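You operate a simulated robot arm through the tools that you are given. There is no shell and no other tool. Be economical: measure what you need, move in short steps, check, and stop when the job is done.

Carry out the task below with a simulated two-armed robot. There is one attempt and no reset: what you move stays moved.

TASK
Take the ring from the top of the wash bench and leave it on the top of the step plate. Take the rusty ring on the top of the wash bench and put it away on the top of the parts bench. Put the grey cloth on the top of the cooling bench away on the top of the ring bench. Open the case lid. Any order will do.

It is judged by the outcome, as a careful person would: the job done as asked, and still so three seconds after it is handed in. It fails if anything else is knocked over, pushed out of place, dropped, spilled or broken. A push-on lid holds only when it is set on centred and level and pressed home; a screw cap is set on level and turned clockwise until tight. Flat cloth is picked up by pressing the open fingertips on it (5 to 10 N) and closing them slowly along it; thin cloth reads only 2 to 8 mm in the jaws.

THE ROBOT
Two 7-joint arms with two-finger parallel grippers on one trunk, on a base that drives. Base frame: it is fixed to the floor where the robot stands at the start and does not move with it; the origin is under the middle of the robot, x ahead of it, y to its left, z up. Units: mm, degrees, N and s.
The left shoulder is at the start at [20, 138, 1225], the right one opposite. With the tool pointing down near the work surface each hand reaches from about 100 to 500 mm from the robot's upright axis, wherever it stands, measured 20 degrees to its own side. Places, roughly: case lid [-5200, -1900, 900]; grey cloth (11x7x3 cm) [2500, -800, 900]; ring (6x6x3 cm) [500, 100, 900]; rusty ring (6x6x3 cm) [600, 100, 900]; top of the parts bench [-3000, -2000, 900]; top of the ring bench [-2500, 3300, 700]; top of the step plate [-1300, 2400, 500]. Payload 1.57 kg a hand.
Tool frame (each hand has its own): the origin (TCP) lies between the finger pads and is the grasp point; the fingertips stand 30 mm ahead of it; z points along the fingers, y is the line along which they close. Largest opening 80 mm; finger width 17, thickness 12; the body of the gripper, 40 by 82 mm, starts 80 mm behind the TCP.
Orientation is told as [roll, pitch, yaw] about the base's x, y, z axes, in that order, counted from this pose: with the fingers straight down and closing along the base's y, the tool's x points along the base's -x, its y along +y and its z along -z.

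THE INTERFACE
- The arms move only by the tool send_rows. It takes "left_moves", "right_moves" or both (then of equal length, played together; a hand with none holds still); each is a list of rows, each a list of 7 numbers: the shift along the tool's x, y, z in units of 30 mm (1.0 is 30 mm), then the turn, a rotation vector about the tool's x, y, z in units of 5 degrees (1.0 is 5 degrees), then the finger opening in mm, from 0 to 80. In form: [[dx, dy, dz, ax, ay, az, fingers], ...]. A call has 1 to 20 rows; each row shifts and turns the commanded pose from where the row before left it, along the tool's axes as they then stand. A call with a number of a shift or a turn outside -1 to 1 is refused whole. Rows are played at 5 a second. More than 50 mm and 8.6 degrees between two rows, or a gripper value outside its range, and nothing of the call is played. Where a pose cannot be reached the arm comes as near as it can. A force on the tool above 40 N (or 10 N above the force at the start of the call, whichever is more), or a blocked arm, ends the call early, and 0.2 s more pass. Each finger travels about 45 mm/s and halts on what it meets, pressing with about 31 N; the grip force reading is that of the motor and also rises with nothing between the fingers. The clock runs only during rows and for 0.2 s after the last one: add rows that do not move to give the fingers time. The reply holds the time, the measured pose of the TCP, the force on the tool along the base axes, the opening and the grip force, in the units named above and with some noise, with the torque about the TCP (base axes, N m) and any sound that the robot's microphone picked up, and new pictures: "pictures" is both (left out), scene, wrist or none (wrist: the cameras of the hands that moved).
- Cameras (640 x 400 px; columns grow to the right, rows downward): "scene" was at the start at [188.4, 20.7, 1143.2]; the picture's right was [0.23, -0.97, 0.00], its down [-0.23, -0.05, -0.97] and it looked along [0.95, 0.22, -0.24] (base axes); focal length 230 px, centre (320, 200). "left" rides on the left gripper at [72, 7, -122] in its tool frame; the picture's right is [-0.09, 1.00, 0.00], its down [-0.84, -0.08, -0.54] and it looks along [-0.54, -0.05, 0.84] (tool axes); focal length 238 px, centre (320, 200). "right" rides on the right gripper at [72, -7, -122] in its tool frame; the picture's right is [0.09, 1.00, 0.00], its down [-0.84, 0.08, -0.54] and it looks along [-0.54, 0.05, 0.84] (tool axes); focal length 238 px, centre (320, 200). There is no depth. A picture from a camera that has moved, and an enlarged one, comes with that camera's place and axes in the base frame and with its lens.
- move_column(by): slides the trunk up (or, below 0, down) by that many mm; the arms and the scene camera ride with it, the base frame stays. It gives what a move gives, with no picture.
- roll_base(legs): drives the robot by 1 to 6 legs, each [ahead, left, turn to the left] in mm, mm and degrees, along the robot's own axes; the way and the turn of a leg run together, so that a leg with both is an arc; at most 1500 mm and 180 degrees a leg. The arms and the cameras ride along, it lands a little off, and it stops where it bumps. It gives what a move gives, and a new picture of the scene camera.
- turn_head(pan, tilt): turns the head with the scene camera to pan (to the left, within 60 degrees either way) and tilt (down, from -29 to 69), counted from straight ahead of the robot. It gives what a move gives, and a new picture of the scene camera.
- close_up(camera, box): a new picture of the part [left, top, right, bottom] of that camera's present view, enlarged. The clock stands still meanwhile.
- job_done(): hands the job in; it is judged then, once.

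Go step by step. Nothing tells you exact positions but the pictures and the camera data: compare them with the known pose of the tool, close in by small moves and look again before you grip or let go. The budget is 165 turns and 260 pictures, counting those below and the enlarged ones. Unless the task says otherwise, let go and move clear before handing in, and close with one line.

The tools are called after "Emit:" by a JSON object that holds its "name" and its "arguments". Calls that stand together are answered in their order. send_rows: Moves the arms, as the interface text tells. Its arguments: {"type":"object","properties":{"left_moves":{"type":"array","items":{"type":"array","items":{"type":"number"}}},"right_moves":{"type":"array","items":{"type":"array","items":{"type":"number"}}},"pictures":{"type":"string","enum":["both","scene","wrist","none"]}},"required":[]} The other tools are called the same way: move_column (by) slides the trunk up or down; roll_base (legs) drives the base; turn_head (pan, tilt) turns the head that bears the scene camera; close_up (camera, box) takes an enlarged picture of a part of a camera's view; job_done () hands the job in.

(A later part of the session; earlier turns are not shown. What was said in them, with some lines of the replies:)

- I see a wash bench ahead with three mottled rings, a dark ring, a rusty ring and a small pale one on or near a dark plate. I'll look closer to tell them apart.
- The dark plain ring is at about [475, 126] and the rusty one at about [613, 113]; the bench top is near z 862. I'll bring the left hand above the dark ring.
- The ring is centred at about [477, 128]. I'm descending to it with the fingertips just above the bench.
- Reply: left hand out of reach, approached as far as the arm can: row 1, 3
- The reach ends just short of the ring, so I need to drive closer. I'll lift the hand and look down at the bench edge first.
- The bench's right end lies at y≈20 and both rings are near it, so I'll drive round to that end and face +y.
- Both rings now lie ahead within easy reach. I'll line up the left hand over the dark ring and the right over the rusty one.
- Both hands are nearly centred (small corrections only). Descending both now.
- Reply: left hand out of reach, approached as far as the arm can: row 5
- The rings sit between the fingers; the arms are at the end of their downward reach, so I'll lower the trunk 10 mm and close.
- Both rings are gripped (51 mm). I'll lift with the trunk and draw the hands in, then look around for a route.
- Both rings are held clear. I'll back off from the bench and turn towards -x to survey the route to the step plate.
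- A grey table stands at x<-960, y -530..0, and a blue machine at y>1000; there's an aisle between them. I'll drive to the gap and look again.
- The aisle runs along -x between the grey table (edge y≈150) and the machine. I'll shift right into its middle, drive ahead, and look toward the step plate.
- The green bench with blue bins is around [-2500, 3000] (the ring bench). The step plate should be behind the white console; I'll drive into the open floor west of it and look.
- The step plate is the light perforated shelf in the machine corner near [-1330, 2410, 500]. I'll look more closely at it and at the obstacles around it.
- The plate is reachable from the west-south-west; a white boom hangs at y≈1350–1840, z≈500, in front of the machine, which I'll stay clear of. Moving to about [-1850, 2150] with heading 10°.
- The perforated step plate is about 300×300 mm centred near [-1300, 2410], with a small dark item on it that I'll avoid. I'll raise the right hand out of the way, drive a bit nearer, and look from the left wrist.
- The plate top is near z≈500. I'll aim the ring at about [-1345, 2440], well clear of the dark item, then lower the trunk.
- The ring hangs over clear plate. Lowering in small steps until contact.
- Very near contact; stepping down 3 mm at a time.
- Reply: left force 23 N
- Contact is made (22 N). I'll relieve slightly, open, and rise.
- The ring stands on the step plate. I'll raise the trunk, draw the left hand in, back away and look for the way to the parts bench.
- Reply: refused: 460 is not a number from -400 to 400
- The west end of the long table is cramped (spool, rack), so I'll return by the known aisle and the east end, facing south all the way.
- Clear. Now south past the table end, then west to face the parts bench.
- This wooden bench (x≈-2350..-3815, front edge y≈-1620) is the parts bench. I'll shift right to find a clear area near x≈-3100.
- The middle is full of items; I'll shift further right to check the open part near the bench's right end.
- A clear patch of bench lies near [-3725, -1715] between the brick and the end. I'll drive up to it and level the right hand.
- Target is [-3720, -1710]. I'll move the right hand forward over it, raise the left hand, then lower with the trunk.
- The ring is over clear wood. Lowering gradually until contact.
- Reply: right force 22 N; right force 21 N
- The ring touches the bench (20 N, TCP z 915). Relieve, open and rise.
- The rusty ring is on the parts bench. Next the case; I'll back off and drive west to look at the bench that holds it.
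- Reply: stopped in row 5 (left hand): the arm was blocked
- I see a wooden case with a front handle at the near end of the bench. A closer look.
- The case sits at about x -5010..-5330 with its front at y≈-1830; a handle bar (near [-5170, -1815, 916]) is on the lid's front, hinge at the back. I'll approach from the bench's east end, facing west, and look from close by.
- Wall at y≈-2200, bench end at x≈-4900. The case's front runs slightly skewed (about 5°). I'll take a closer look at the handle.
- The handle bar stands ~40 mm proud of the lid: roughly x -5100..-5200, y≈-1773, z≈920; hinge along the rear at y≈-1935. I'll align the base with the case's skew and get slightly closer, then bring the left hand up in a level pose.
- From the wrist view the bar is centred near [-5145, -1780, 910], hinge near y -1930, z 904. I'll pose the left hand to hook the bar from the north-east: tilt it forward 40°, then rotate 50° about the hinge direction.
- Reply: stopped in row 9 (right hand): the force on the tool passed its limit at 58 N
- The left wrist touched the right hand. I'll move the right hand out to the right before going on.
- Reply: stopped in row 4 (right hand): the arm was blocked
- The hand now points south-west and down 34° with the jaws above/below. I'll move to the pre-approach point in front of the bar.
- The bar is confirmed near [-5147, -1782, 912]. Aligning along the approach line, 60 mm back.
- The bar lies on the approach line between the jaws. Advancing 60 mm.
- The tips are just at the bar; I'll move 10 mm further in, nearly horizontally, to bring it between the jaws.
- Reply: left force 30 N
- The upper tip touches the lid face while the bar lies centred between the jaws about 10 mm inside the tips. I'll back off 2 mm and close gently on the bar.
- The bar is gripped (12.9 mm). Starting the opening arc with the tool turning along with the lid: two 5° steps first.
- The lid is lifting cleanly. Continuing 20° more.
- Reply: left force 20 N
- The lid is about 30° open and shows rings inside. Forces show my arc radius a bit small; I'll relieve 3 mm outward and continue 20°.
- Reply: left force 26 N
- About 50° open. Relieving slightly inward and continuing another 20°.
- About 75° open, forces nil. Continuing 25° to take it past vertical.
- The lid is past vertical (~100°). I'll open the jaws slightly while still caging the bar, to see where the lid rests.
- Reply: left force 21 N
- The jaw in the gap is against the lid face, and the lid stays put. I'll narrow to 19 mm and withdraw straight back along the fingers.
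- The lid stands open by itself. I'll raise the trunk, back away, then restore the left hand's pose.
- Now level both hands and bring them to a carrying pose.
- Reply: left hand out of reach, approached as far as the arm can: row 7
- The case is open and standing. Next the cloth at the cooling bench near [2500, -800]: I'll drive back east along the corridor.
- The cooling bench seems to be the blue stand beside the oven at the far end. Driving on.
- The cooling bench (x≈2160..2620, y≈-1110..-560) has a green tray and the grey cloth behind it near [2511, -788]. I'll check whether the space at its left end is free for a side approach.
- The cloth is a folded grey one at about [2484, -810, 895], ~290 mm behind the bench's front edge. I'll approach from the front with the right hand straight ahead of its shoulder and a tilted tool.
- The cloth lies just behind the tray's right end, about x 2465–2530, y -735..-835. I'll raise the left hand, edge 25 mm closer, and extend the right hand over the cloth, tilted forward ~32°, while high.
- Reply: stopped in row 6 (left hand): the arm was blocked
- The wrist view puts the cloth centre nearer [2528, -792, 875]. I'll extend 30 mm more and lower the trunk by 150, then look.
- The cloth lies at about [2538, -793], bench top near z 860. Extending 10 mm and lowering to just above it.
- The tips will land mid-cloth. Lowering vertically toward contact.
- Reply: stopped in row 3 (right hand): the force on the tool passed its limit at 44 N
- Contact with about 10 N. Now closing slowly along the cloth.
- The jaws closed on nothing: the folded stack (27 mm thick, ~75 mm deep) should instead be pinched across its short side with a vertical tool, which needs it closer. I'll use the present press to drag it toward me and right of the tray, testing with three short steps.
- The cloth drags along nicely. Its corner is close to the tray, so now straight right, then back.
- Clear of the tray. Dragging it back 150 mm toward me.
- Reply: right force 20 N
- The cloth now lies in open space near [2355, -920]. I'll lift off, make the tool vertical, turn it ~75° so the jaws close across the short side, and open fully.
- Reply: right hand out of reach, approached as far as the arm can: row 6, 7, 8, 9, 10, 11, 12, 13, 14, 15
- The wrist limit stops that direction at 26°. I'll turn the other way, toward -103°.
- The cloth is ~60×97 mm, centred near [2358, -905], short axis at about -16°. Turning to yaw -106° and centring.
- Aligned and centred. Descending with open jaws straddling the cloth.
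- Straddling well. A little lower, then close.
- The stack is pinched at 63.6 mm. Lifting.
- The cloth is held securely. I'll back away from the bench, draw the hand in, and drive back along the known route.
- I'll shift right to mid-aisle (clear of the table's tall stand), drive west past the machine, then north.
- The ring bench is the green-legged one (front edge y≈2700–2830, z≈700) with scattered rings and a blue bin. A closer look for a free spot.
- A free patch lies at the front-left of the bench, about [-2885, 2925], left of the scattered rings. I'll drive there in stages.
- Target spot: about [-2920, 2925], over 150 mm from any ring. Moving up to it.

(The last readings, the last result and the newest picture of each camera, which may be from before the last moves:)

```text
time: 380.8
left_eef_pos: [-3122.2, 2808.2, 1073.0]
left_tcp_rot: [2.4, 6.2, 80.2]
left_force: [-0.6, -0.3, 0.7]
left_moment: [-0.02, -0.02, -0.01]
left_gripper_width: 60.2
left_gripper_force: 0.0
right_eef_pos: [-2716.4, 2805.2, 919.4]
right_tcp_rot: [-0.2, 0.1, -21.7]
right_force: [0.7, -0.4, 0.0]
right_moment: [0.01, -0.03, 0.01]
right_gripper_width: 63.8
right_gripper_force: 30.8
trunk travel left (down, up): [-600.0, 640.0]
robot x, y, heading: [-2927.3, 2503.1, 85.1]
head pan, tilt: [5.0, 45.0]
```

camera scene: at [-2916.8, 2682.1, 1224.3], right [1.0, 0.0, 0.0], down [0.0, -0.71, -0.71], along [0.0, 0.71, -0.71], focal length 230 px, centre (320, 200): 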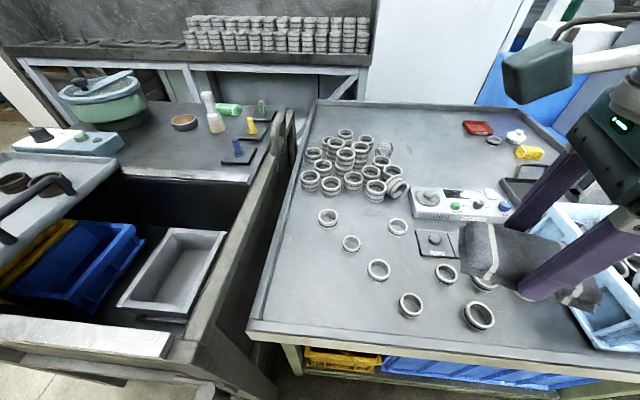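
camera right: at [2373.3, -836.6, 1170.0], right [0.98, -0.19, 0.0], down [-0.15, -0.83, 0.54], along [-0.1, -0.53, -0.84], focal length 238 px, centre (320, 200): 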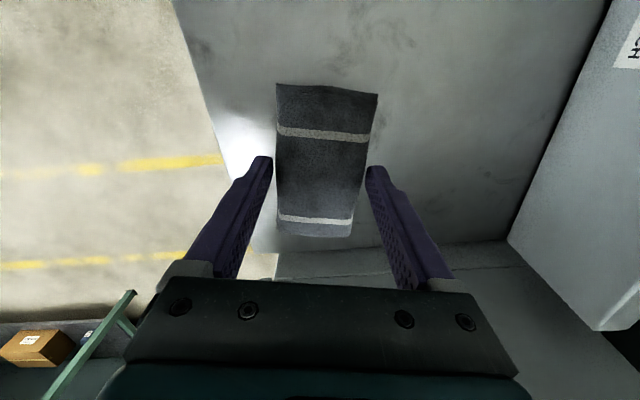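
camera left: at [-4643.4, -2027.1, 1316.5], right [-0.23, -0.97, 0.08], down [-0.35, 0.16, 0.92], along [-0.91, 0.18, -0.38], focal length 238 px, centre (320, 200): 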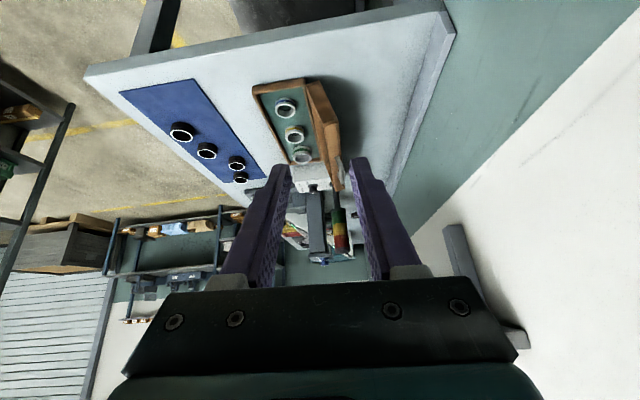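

I'll extend/raise the left hand clear of the cart and move the cloth over the target spot.

Emit:
{"name": "send_rows", "arguments": {"left_moves": [[-0.6, 0.1, -0.9, 0, 0, 0, 60], [-0.6, 0.1, -0.9, 0, 0, 0, 60], [-0.6, 0.1, -0.9, 0, 0, 0, 60], [-0.6, 0.1, -0.9, 0, 0, 0, 60], [-0.6, 0.1, -0.9, 0, 0, 0, 60], [-0.6, 0.1, -0.9, 0, 0, 0, 60], [0, 0, 0, 0, 0, 0, 60], [0, 0, 0, 0, 0, 0, 60], [0, 0, 0, 0, 0, 0, 60], [0, 0, 0, 0, 0, 0, 60], [0, 0, 0, 0, 0, 0, 60]], "right_moves": [[0.78, 0.123, 0, 0, 0, 0, 0], [0.78, 0.123, 0, 0, 0, 0, 0], [0.78, 0.123, 0, 0, 0, 0, 0], [0.78, 0.123, 0, 0, 0, 0, 0], [0.78, 0.123, 0, 0, 0, 0, 0], [0.78, 0.123, 0, 0, 0, 0, 0], [0.78, 0.123, 0, 0, 0, 0, 0], [0.78, 0.123, 0, 0, 0, 0, 0], [0.78, 0.123, 0, 0, 0, 0, 0], [0.78, 0.123, 0, 0, 0, 0, 0], [0, 0, 0, 0, 0, 0, 0]]}}

```text
time: 381.8
left_eef_pos: [-3123.2, 2855.7, 1093.0]
left_tcp_rot: [1.5, 17.5, 81.0]
left_force: [-0.2, -0.8, 0.5]
left_moment: [0.01, -0.01, 0.0]
left_gripper_width: 60.4
left_gripper_force: 0.0
right_eef_pos: [-2784.7, 2844.3, 918.7]
right_tcp_rot: [-0.2, 0.0, -21.7]
right_force: [0.8, 0.7, 0.1]
right_moment: [0.01, -0.03, 0.04]
right_gripper_width: 63.9
right_gripper_force: 31.3
trunk travel left (down, up): [-600.0, 640.0]
robot x, y, heading: [-2924.3, 2501.4, 84.7]
head pan, tilt: [5.0, 45.0]
stopped in row 4 (left hand): the arm was blocked; the commanded pose is now the measured one
camera scene: at [-2916.7, 2682.0, 1094.2], right [1.0, 0.0, 0.0], down [0.0, -0.71, -0.71], along [0.0, 0.71, -0.71], focal length 230 px, centre (320, 200)
camera right: at [-2853.0, 2865.9, 1039.2], right [0.28, 0.96, 0.0], down [0.81, -0.23, 0.54], along [0.52, -0.16, -0.84], focal length 238 px, centre (320, 200)
camera left: at [-3131.9, 2824.8, 1230.8], right [-0.97, 0.25, 0.0], down [0.24, 0.93, 0.26], along [0.07, 0.25, -0.96], focal length 238 px, centre (320, 200)
```

scene: 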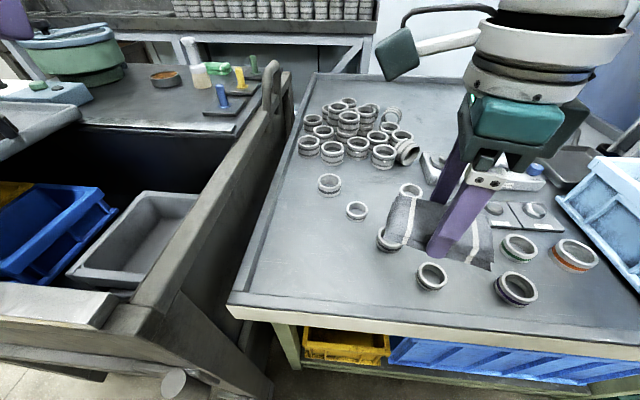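
right: 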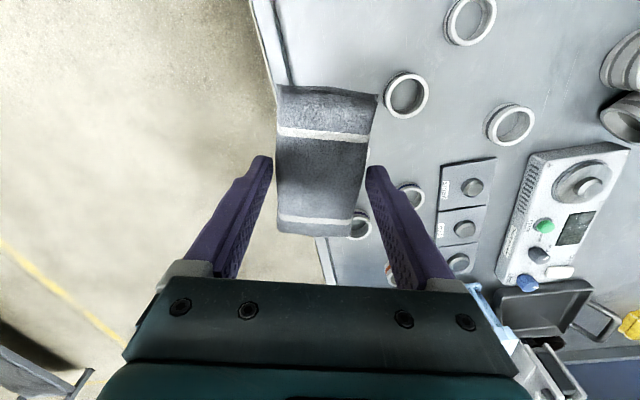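
left: 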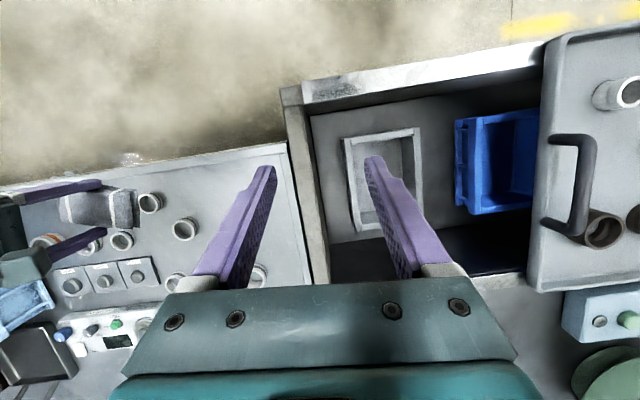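

Emit:
{"name": "send_rows", "arguments": {"right_moves": [[0.74, 0.123, 0, 0, 0, 0, 0], [0.74, 0.123, 0, 0, 0, 0, 0], [0.74, 0.123, 0, 0, 0, 0, 0], [0.74, 0.123, 0, 0, 0, 0, 0], [0.74, 0.123, 0, 0, 0, 0, 0], [0.74, 0.123, 0, 0, 0, 0, 0], [0.74, 0.123, 0, 0, 0, 0, 0], [0, 0, 0, 0, 0, 0, 0]], "pictures": "none"}}

Emit:
{"name": "move_column", "arguments": {"by": -120}}

Emit:
{"name": "send_rows", "arguments": {"right_moves": [[0, 0, 0, 0, 0, 0, 0]]}}

```text
time: 383.6
left_eef_pos: [-3124.9, 2856.4, 1092.9]
left_tcp_rot: [1.4, 17.4, 80.9]
left_force: [0.7, 0.2, -0.4]
left_moment: [-0.02, 0.01, 0.0]
left_gripper_width: 59.9
left_gripper_force: 0.0
right_eef_pos: [-2910.3, 2908.2, 917.8]
right_tcp_rot: [-0.2, 0.1, -21.6]
right_force: [-0.2, -0.2, 0.1]
right_moment: [0.02, -0.02, 0.01]
right_gripper_width: 63.7
right_gripper_force: 31.2
right hand out of reach, approached as far as the arm can: row 7
trunk travel left (down, up): [-600.0, 640.0]
robot x, y, heading: [-2923.7, 2501.9, 84.7]
head pan, tilt: [5.0, 45.0]
```

```text
time: 385.1
left_eef_pos: [-3124.2, 2857.0, 974.3]
left_tcp_rot: [1.4, 17.3, 81.1]
left_force: [0.2, 0.2, 1.0]
left_moment: [-0.02, 0.01, 0.03]
left_gripper_width: 59.7
left_gripper_force: 0.0
right_eef_pos: [-2909.8, 2908.7, 797.0]
right_tcp_rot: [-0.2, 0.1, -21.6]
right_force: [-0.7, -1.2, 0.0]
right_moment: [0.0, 0.04, -0.03]
right_gripper_width: 63.8
right_gripper_force: 31.5
trunk travel left (down, up): [-480.0, 760.0]
robot x, y, heading: [-2923.6, 2498.6, 84.7]
head pan, tilt: [5.0, 45.0]
```

```text
time: 385.4
left_eef_pos: [-3122.9, 2857.1, 974.5]
left_tcp_rot: [1.4, 17.3, 81.1]
left_force: [0.2, 0.2, -0.2]
left_moment: [0.0, 0.0, 0.01]
left_gripper_width: 60.0
left_gripper_force: 0.0
right_eef_pos: [-2909.7, 2907.3, 798.0]
right_tcp_rot: [-0.2, 0.1, -21.7]
right_force: [0.2, 0.7, 0.6]
right_moment: [0.01, 0.0, -0.01]
right_gripper_width: 63.6
right_gripper_force: 30.8
trunk travel left (down, up): [-480.0, 760.0]
robot x, y, heading: [-2924.5, 2501.6, 84.5]
head pan, tilt: [5.0, 45.0]
camera scene: at [-2916.8, 2682.1, 974.3], right [1.0, 0.0, 0.0], down [0.0, -0.71, -0.71], along [0.0, 0.71, -0.71], focal length 230 px, centre (320, 200)
camera right: at [-2978.4, 2929.3, 919.3], right [0.28, 0.96, 0.0], down [0.81, -0.23, 0.54], along [0.52, -0.16, -0.84], focal length 238 px, centre (320, 200)
```

scene: 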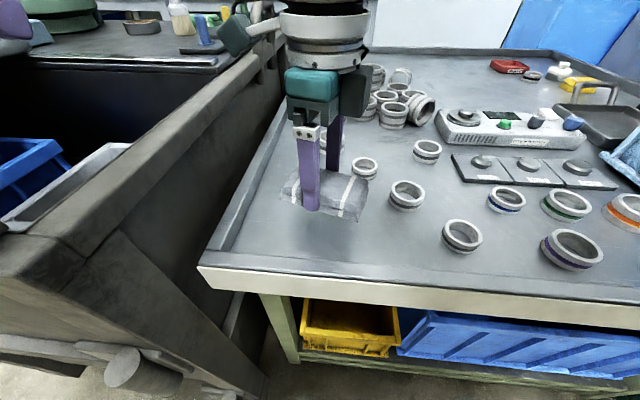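
right: 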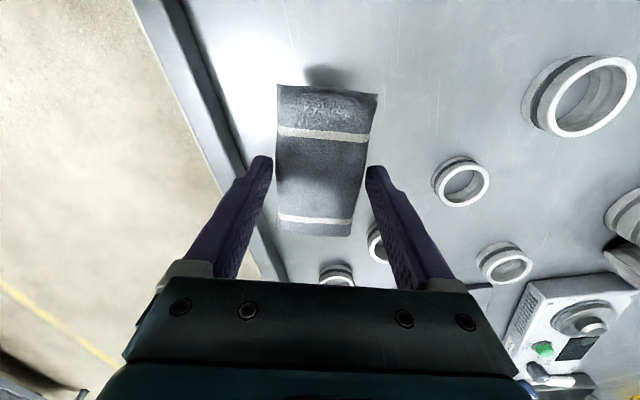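

I'll shift 20 mm further from the front rim, then lower step by step.

Emit:
{"name": "send_rows", "arguments": {"right_moves": [[0.27, 0.25, 0, 0, 0, 0, 0], [0.27, 0.25, 0, 0, 0, 0, 0], [0, 0, 0.6, 0, 0, 0, 0], [0, 0, 0.6, 0, 0, 0, 0], [0, 0, 0.2, 0, 0, 0, 0], [0, 0, 0, 0, 0, 0, 0]]}}

```text
time: 386.9
left_eef_pos: [-3123.7, 2857.0, 974.0]
left_tcp_rot: [1.4, 17.4, 81.1]
left_force: [0.1, 0.2, 0.1]
left_moment: [0.01, -0.01, 0.01]
left_gripper_width: 59.9
left_gripper_force: 0.1
right_eef_pos: [-2899.8, 2907.5, 757.6]
right_tcp_rot: [0.1, -0.2, -22.5]
right_force: [-0.1, 0.2, -0.8]
right_moment: [0.0, -0.02, 0.0]
right_gripper_width: 63.7
right_gripper_force: 31.1
right hand out of reach, approached as far as the arm can: row 1, 2, 3, 4
trunk travel left (down, up): [-480.0, 760.0]
robot x, y, heading: [-2923.4, 2503.5, 84.8]
head pan, tilt: [5.0, 45.0]
camera scene: at [-2917.3, 2679.8, 970.5], right [1.0, 0.0, 0.0], down [0.0, -0.74, -0.67], along [0.0, 0.67, -0.74], focal length 230 px, centre (320, 200)
camera right: at [-2969.0, 2929.8, 877.6], right [0.3, 0.96, 0.0], down [0.8, -0.25, 0.54], along [0.52, -0.16, -0.84], focal length 238 px, centre (320, 200)
```

scene: 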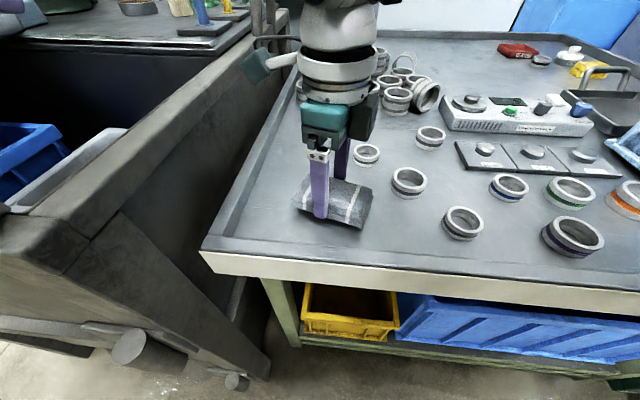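
right: 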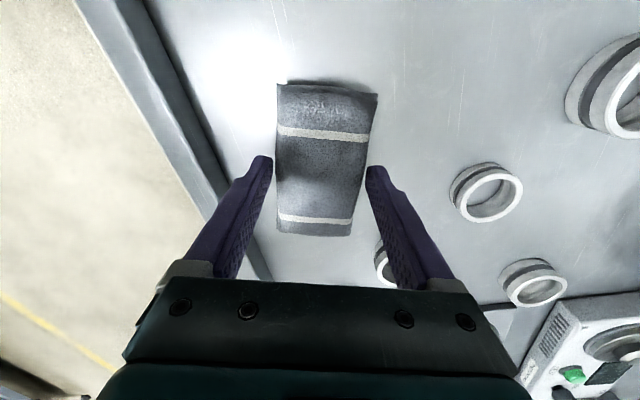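

Position is fine here. I'll continue down with the trunk in small steps, watching the force.

Emit:
{"name": "move_column", "arguments": {"by": -10}}

Emit:
{"name": "move_column", "arguments": {"by": -5}}

Emit:
{"name": "close_up", "arguments": {"camera": "scene", "box": [250, 130, 420, 250]}}

```text
time: 387.4
left_eef_pos: [-3123.9, 2857.4, 963.3]
left_tcp_rot: [1.3, 17.3, 81.1]
left_force: [1.0, 0.9, -0.5]
left_moment: [0.03, 0.0, 0.01]
left_gripper_width: 59.9
left_gripper_force: 0.0
right_eef_pos: [-2901.7, 2907.4, 746.9]
right_tcp_rot: [0.0, -0.2, -22.4]
right_force: [0.7, 0.3, 0.2]
right_moment: [-0.03, 0.0, 0.0]
right_gripper_width: 64.2
right_gripper_force: 31.4
trunk travel left (down, up): [-470.0, 770.0]
robot x, y, heading: [-2921.8, 2501.8, 84.8]
head pan, tilt: [5.0, 45.0]
```

```text
time: 388.0
left_eef_pos: [-3124.6, 2855.8, 958.3]
left_tcp_rot: [1.4, 17.3, 81.1]
left_force: [-0.2, 0.7, 0.0]
left_moment: [0.01, 0.0, 0.0]
left_gripper_width: 59.7
left_gripper_force: 0.1
right_eef_pos: [-2901.3, 2906.7, 742.9]
right_tcp_rot: [0.0, -0.1, -22.3]
right_force: [0.4, 0.0, 0.2]
right_moment: [0.01, -0.02, -0.03]
right_gripper_width: 63.8
right_gripper_force: 31.3
trunk travel left (down, up): [-465.0, 775.0]
robot x, y, heading: [-2923.7, 2502.7, 84.8]
head pan, tilt: [5.0, 45.0]
```

```text
3.33 times, centred on (335, 190) of scene
camera zoom: at [-2917.8, 2679.7, 955.1], right [1.0, 0.01, 0.0], down [0.01, -0.74, -0.67], along [-0.01, 0.67, -0.74], focal length 768 px, centre (270, 233)
```

zoom: 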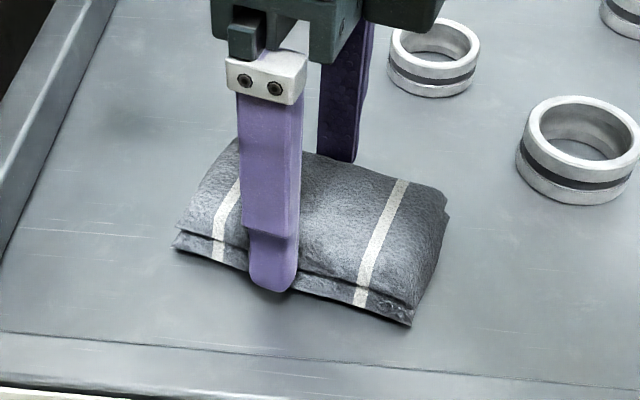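

Emit:
{"name": "move_column", "arguments": {"by": -5}}

Emit:
{"name": "move_column", "arguments": {"by": -4}}

Emit:
{"name": "close_up", "arguments": {"camera": "scene", "box": [250, 130, 420, 250]}}

```text
time: 388.5
left_eef_pos: [-3122.8, 2856.3, 954.4]
left_tcp_rot: [1.4, 17.3, 80.9]
left_force: [-0.2, 0.2, -0.5]
left_moment: [0.02, 0.0, -0.02]
left_gripper_width: 60.1
left_gripper_force: 0.2
right_eef_pos: [-2901.6, 2907.6, 738.4]
right_tcp_rot: [0.1, -0.1, -22.2]
right_force: [2.5, -8.1, 22.3]
right_moment: [-0.22, 0.32, 0.02]
right_gripper_width: 63.4
right_gripper_force: 31.4
trunk travel left (down, up): [-460.0, 780.0]
robot x, y, heading: [-2923.0, 2499.6, 84.7]
head pan, tilt: [5.0, 45.0]
```

```text
time: 388.9
left_eef_pos: [-3123.6, 2857.2, 951.9]
left_tcp_rot: [1.5, 17.4, 81.1]
left_force: [-0.2, -0.1, 0.6]
left_moment: [-0.02, -0.03, 0.0]
left_gripper_width: 60.1
left_gripper_force: 0.0
right_eef_pos: [-2902.4, 2908.6, 738.9]
right_tcp_rot: [0.1, -0.1, -22.3]
right_force: [-0.1, -1.2, 1.1]
right_moment: [-0.06, -0.06, 0.0]
right_gripper_width: 63.7
right_gripper_force: 30.8
trunk travel left (down, up): [-459.0, 781.0]
robot x, y, heading: [-2923.7, 2498.7, 84.7]
head pan, tilt: [5.0, 45.0]
stopped: the force on the tool passed its limit at 40 N (the readings are from after the stop); the commanded pose is now the measured one
```

```text
3.33 times, centred on (335, 190) of scene
camera zoom: at [-2918.2, 2680.2, 949.5], right [1.0, 0.01, 0.0], down [0.01, -0.73, -0.68], along [-0.01, 0.68, -0.73], focal length 768 px, centre (270, 233)
```

zoom: 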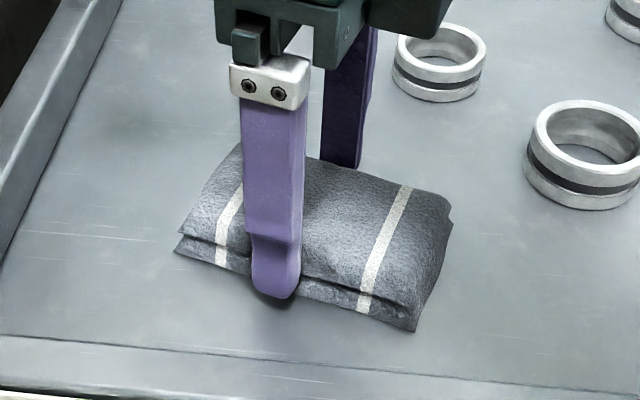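

Contact with the bench was made. Now I open the jaws gently and lift straight up.

Emit:
{"name": "send_rows", "arguments": {"right_moves": [[0, 0, 0, 0, 0, 0, 66], [0, 0, 0, 0, 0, 0, 72], [0, 0, 0, 0, 0, 0, 78], [0, 0, 0, 0, 0, 0, 80], [0, 0, -0.4, 0, 0, 0, 80], [0, 0, -0.8, 0, 0, 0, 80], [0, 0, -0.8, 0, 0, 0, 80], [0, 0, -0.8, 0, 0, 0, 80], [0, 0, -0.8, 0, 0, 0, 80], [0, 0, 0, 0, 0, 0, 80]]}}

```text
time: 391.1
left_eef_pos: [-3124.1, 2856.3, 952.9]
left_tcp_rot: [1.4, 17.3, 81.1]
left_force: [0.7, -0.2, -0.3]
left_moment: [-0.01, 0.02, 0.01]
left_gripper_width: 60.0
left_gripper_force: 0.0
right_eef_pos: [-2903.7, 2908.1, 847.0]
right_tcp_rot: [0.0, -0.1, -22.2]
right_force: [-0.2, 0.8, -0.6]
right_moment: [-0.02, 0.0, -0.02]
right_gripper_width: 80.0
right_gripper_force: 0.1
trunk travel left (down, up): [-459.0, 781.0]
robot x, y, heading: [-2923.6, 2501.2, 84.9]
head pan, tilt: [5.0, 45.0]
camera scene: at [-2916.8, 2682.0, 953.1], right [1.0, 0.0, 0.0], down [0.0, -0.71, -0.71], along [0.0, 0.71, -0.71], focal length 230 px, centre (320, 200)
camera right: at [-2971.5, 2929.1, 968.6], right [0.29, 0.96, 0.0], down [0.8, -0.24, 0.54], along [0.52, -0.16, -0.84], focal length 238 px, centre (320, 200)
```

scene: 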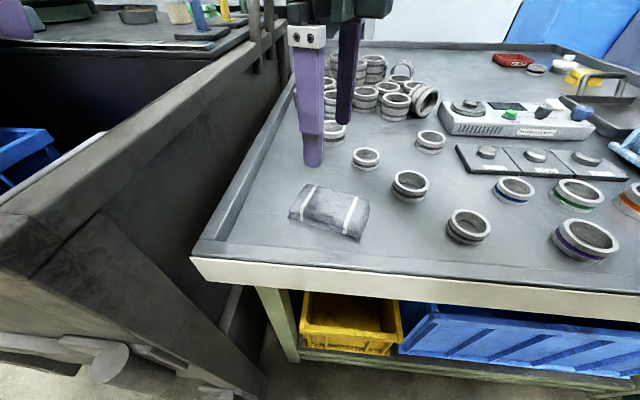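
right: 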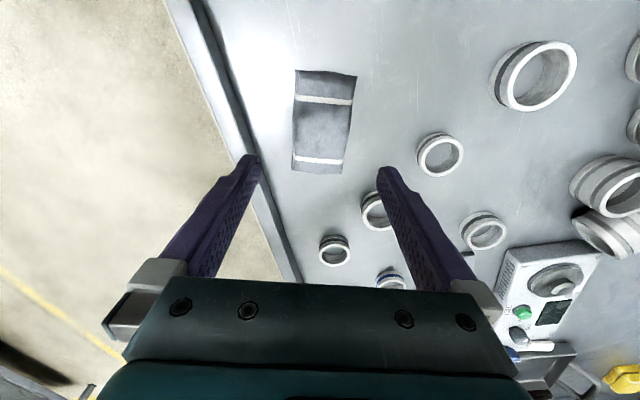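

The cloth lies on the ring bench, with the rings undisturbed. I'll raise the trunk and back away, then glance at the step plate.

Emit:
{"name": "move_column", "arguments": {"by": 200}}

Emit:
{"name": "roll_base", "arguments": {"legs": [[-500, 0, 0], [0, -500, -40]]}}

Emit:
{"name": "turn_head", "arguments": {"pan": -5, "tilt": 20}}

```text
time: 393.2
left_eef_pos: [-3123.2, 2856.4, 1151.2]
left_tcp_rot: [1.4, 17.4, 81.0]
left_force: [0.0, -0.4, -0.4]
left_moment: [-0.01, 0.02, 0.02]
left_gripper_width: 59.9
left_gripper_force: 0.1
right_eef_pos: [-2903.9, 2907.7, 1047.1]
right_tcp_rot: [0.1, -0.2, -22.2]
right_force: [-0.5, -0.1, 0.3]
right_moment: [0.01, -0.01, 0.0]
right_gripper_width: 79.7
right_gripper_force: 0.0
trunk travel left (down, up): [-659.0, 581.0]
robot x, y, heading: [-2923.9, 2500.7, 84.6]
head pan, tilt: [5.0, 45.0]
```

```text
time: 398.7
left_eef_pos: [-2445.2, 2192.3, 1152.6]
left_tcp_rot: [1.5, 17.3, 39.9]
left_force: [1.1, 0.5, -0.2]
left_moment: [0.0, 0.0, -0.02]
left_gripper_width: 59.7
left_gripper_force: 0.1
right_eef_pos: [-2244.0, 2084.7, 1047.4]
right_tcp_rot: [0.1, 0.0, -63.2]
right_force: [0.6, -0.4, 0.1]
right_moment: [0.03, -0.01, 0.0]
right_gripper_width: 79.8
right_gripper_force: 0.1
trunk travel left (down, up): [-659.0, 581.0]
robot x, y, heading: [-2527.6, 1791.7, 44.0]
head pan, tilt: [5.0, 45.0]
camera scene: at [-2402.9, 1923.0, 1153.1], right [0.75, -0.66, 0.0], down [-0.47, -0.53, -0.71], along [0.47, 0.53, -0.71], focal length 230 px, centre (320, 200)
```

scene: 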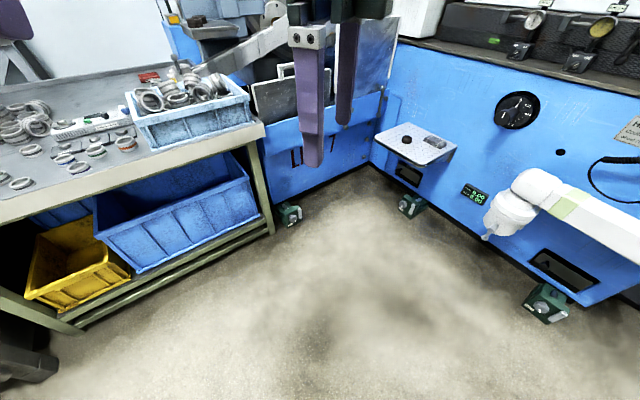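

```text
time: 399.6
left_eef_pos: [-2444.1, 2193.0, 1152.4]
left_tcp_rot: [1.4, 17.3, 40.1]
left_force: [0.1, 0.6, 0.1]
left_moment: [0.02, -0.01, 0.01]
left_gripper_width: 60.2
left_gripper_force: 0.0
right_eef_pos: [-2244.8, 2085.4, 1046.6]
right_tcp_rot: [0.0, -0.1, -63.2]
right_force: [0.1, 0.5, 0.6]
right_moment: [-0.03, 0.02, 0.03]
right_gripper_width: 80.1
right_gripper_force: 0.1
trunk travel left (down, up): [-659.0, 581.0]
robot x, y, heading: [-2527.5, 1792.9, 43.8]
head pan, tilt: [-5.0, 20.0]
camera scene: at [-2384.0, 1920.2, 1191.7], right [0.63, -0.78, 0.0], down [-0.27, -0.21, -0.94], along [0.73, 0.59, -0.34], focal length 230 px, centre (320, 200)
```

scene: 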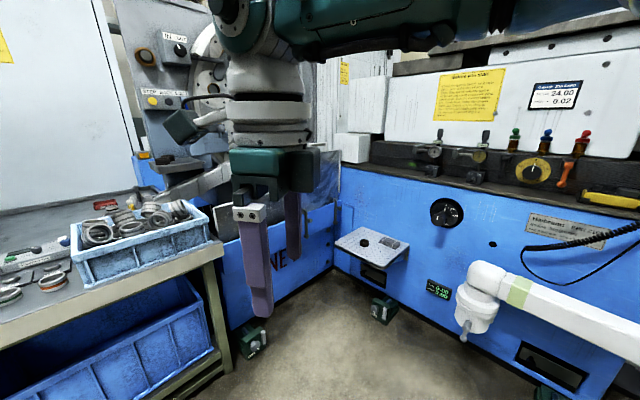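

The dark ring is still on the step plate, and the other three jobs looked right when I left them. I'm handing in now.

Emit:
{"name": "job_done", "arguments": {}}

```text
The job is handed in.
```

All four jobs are done and handed in: the ring is on the step plate, the rusty ring on the parts bench, the grey cloth on the ring bench, and the case lid stands open.
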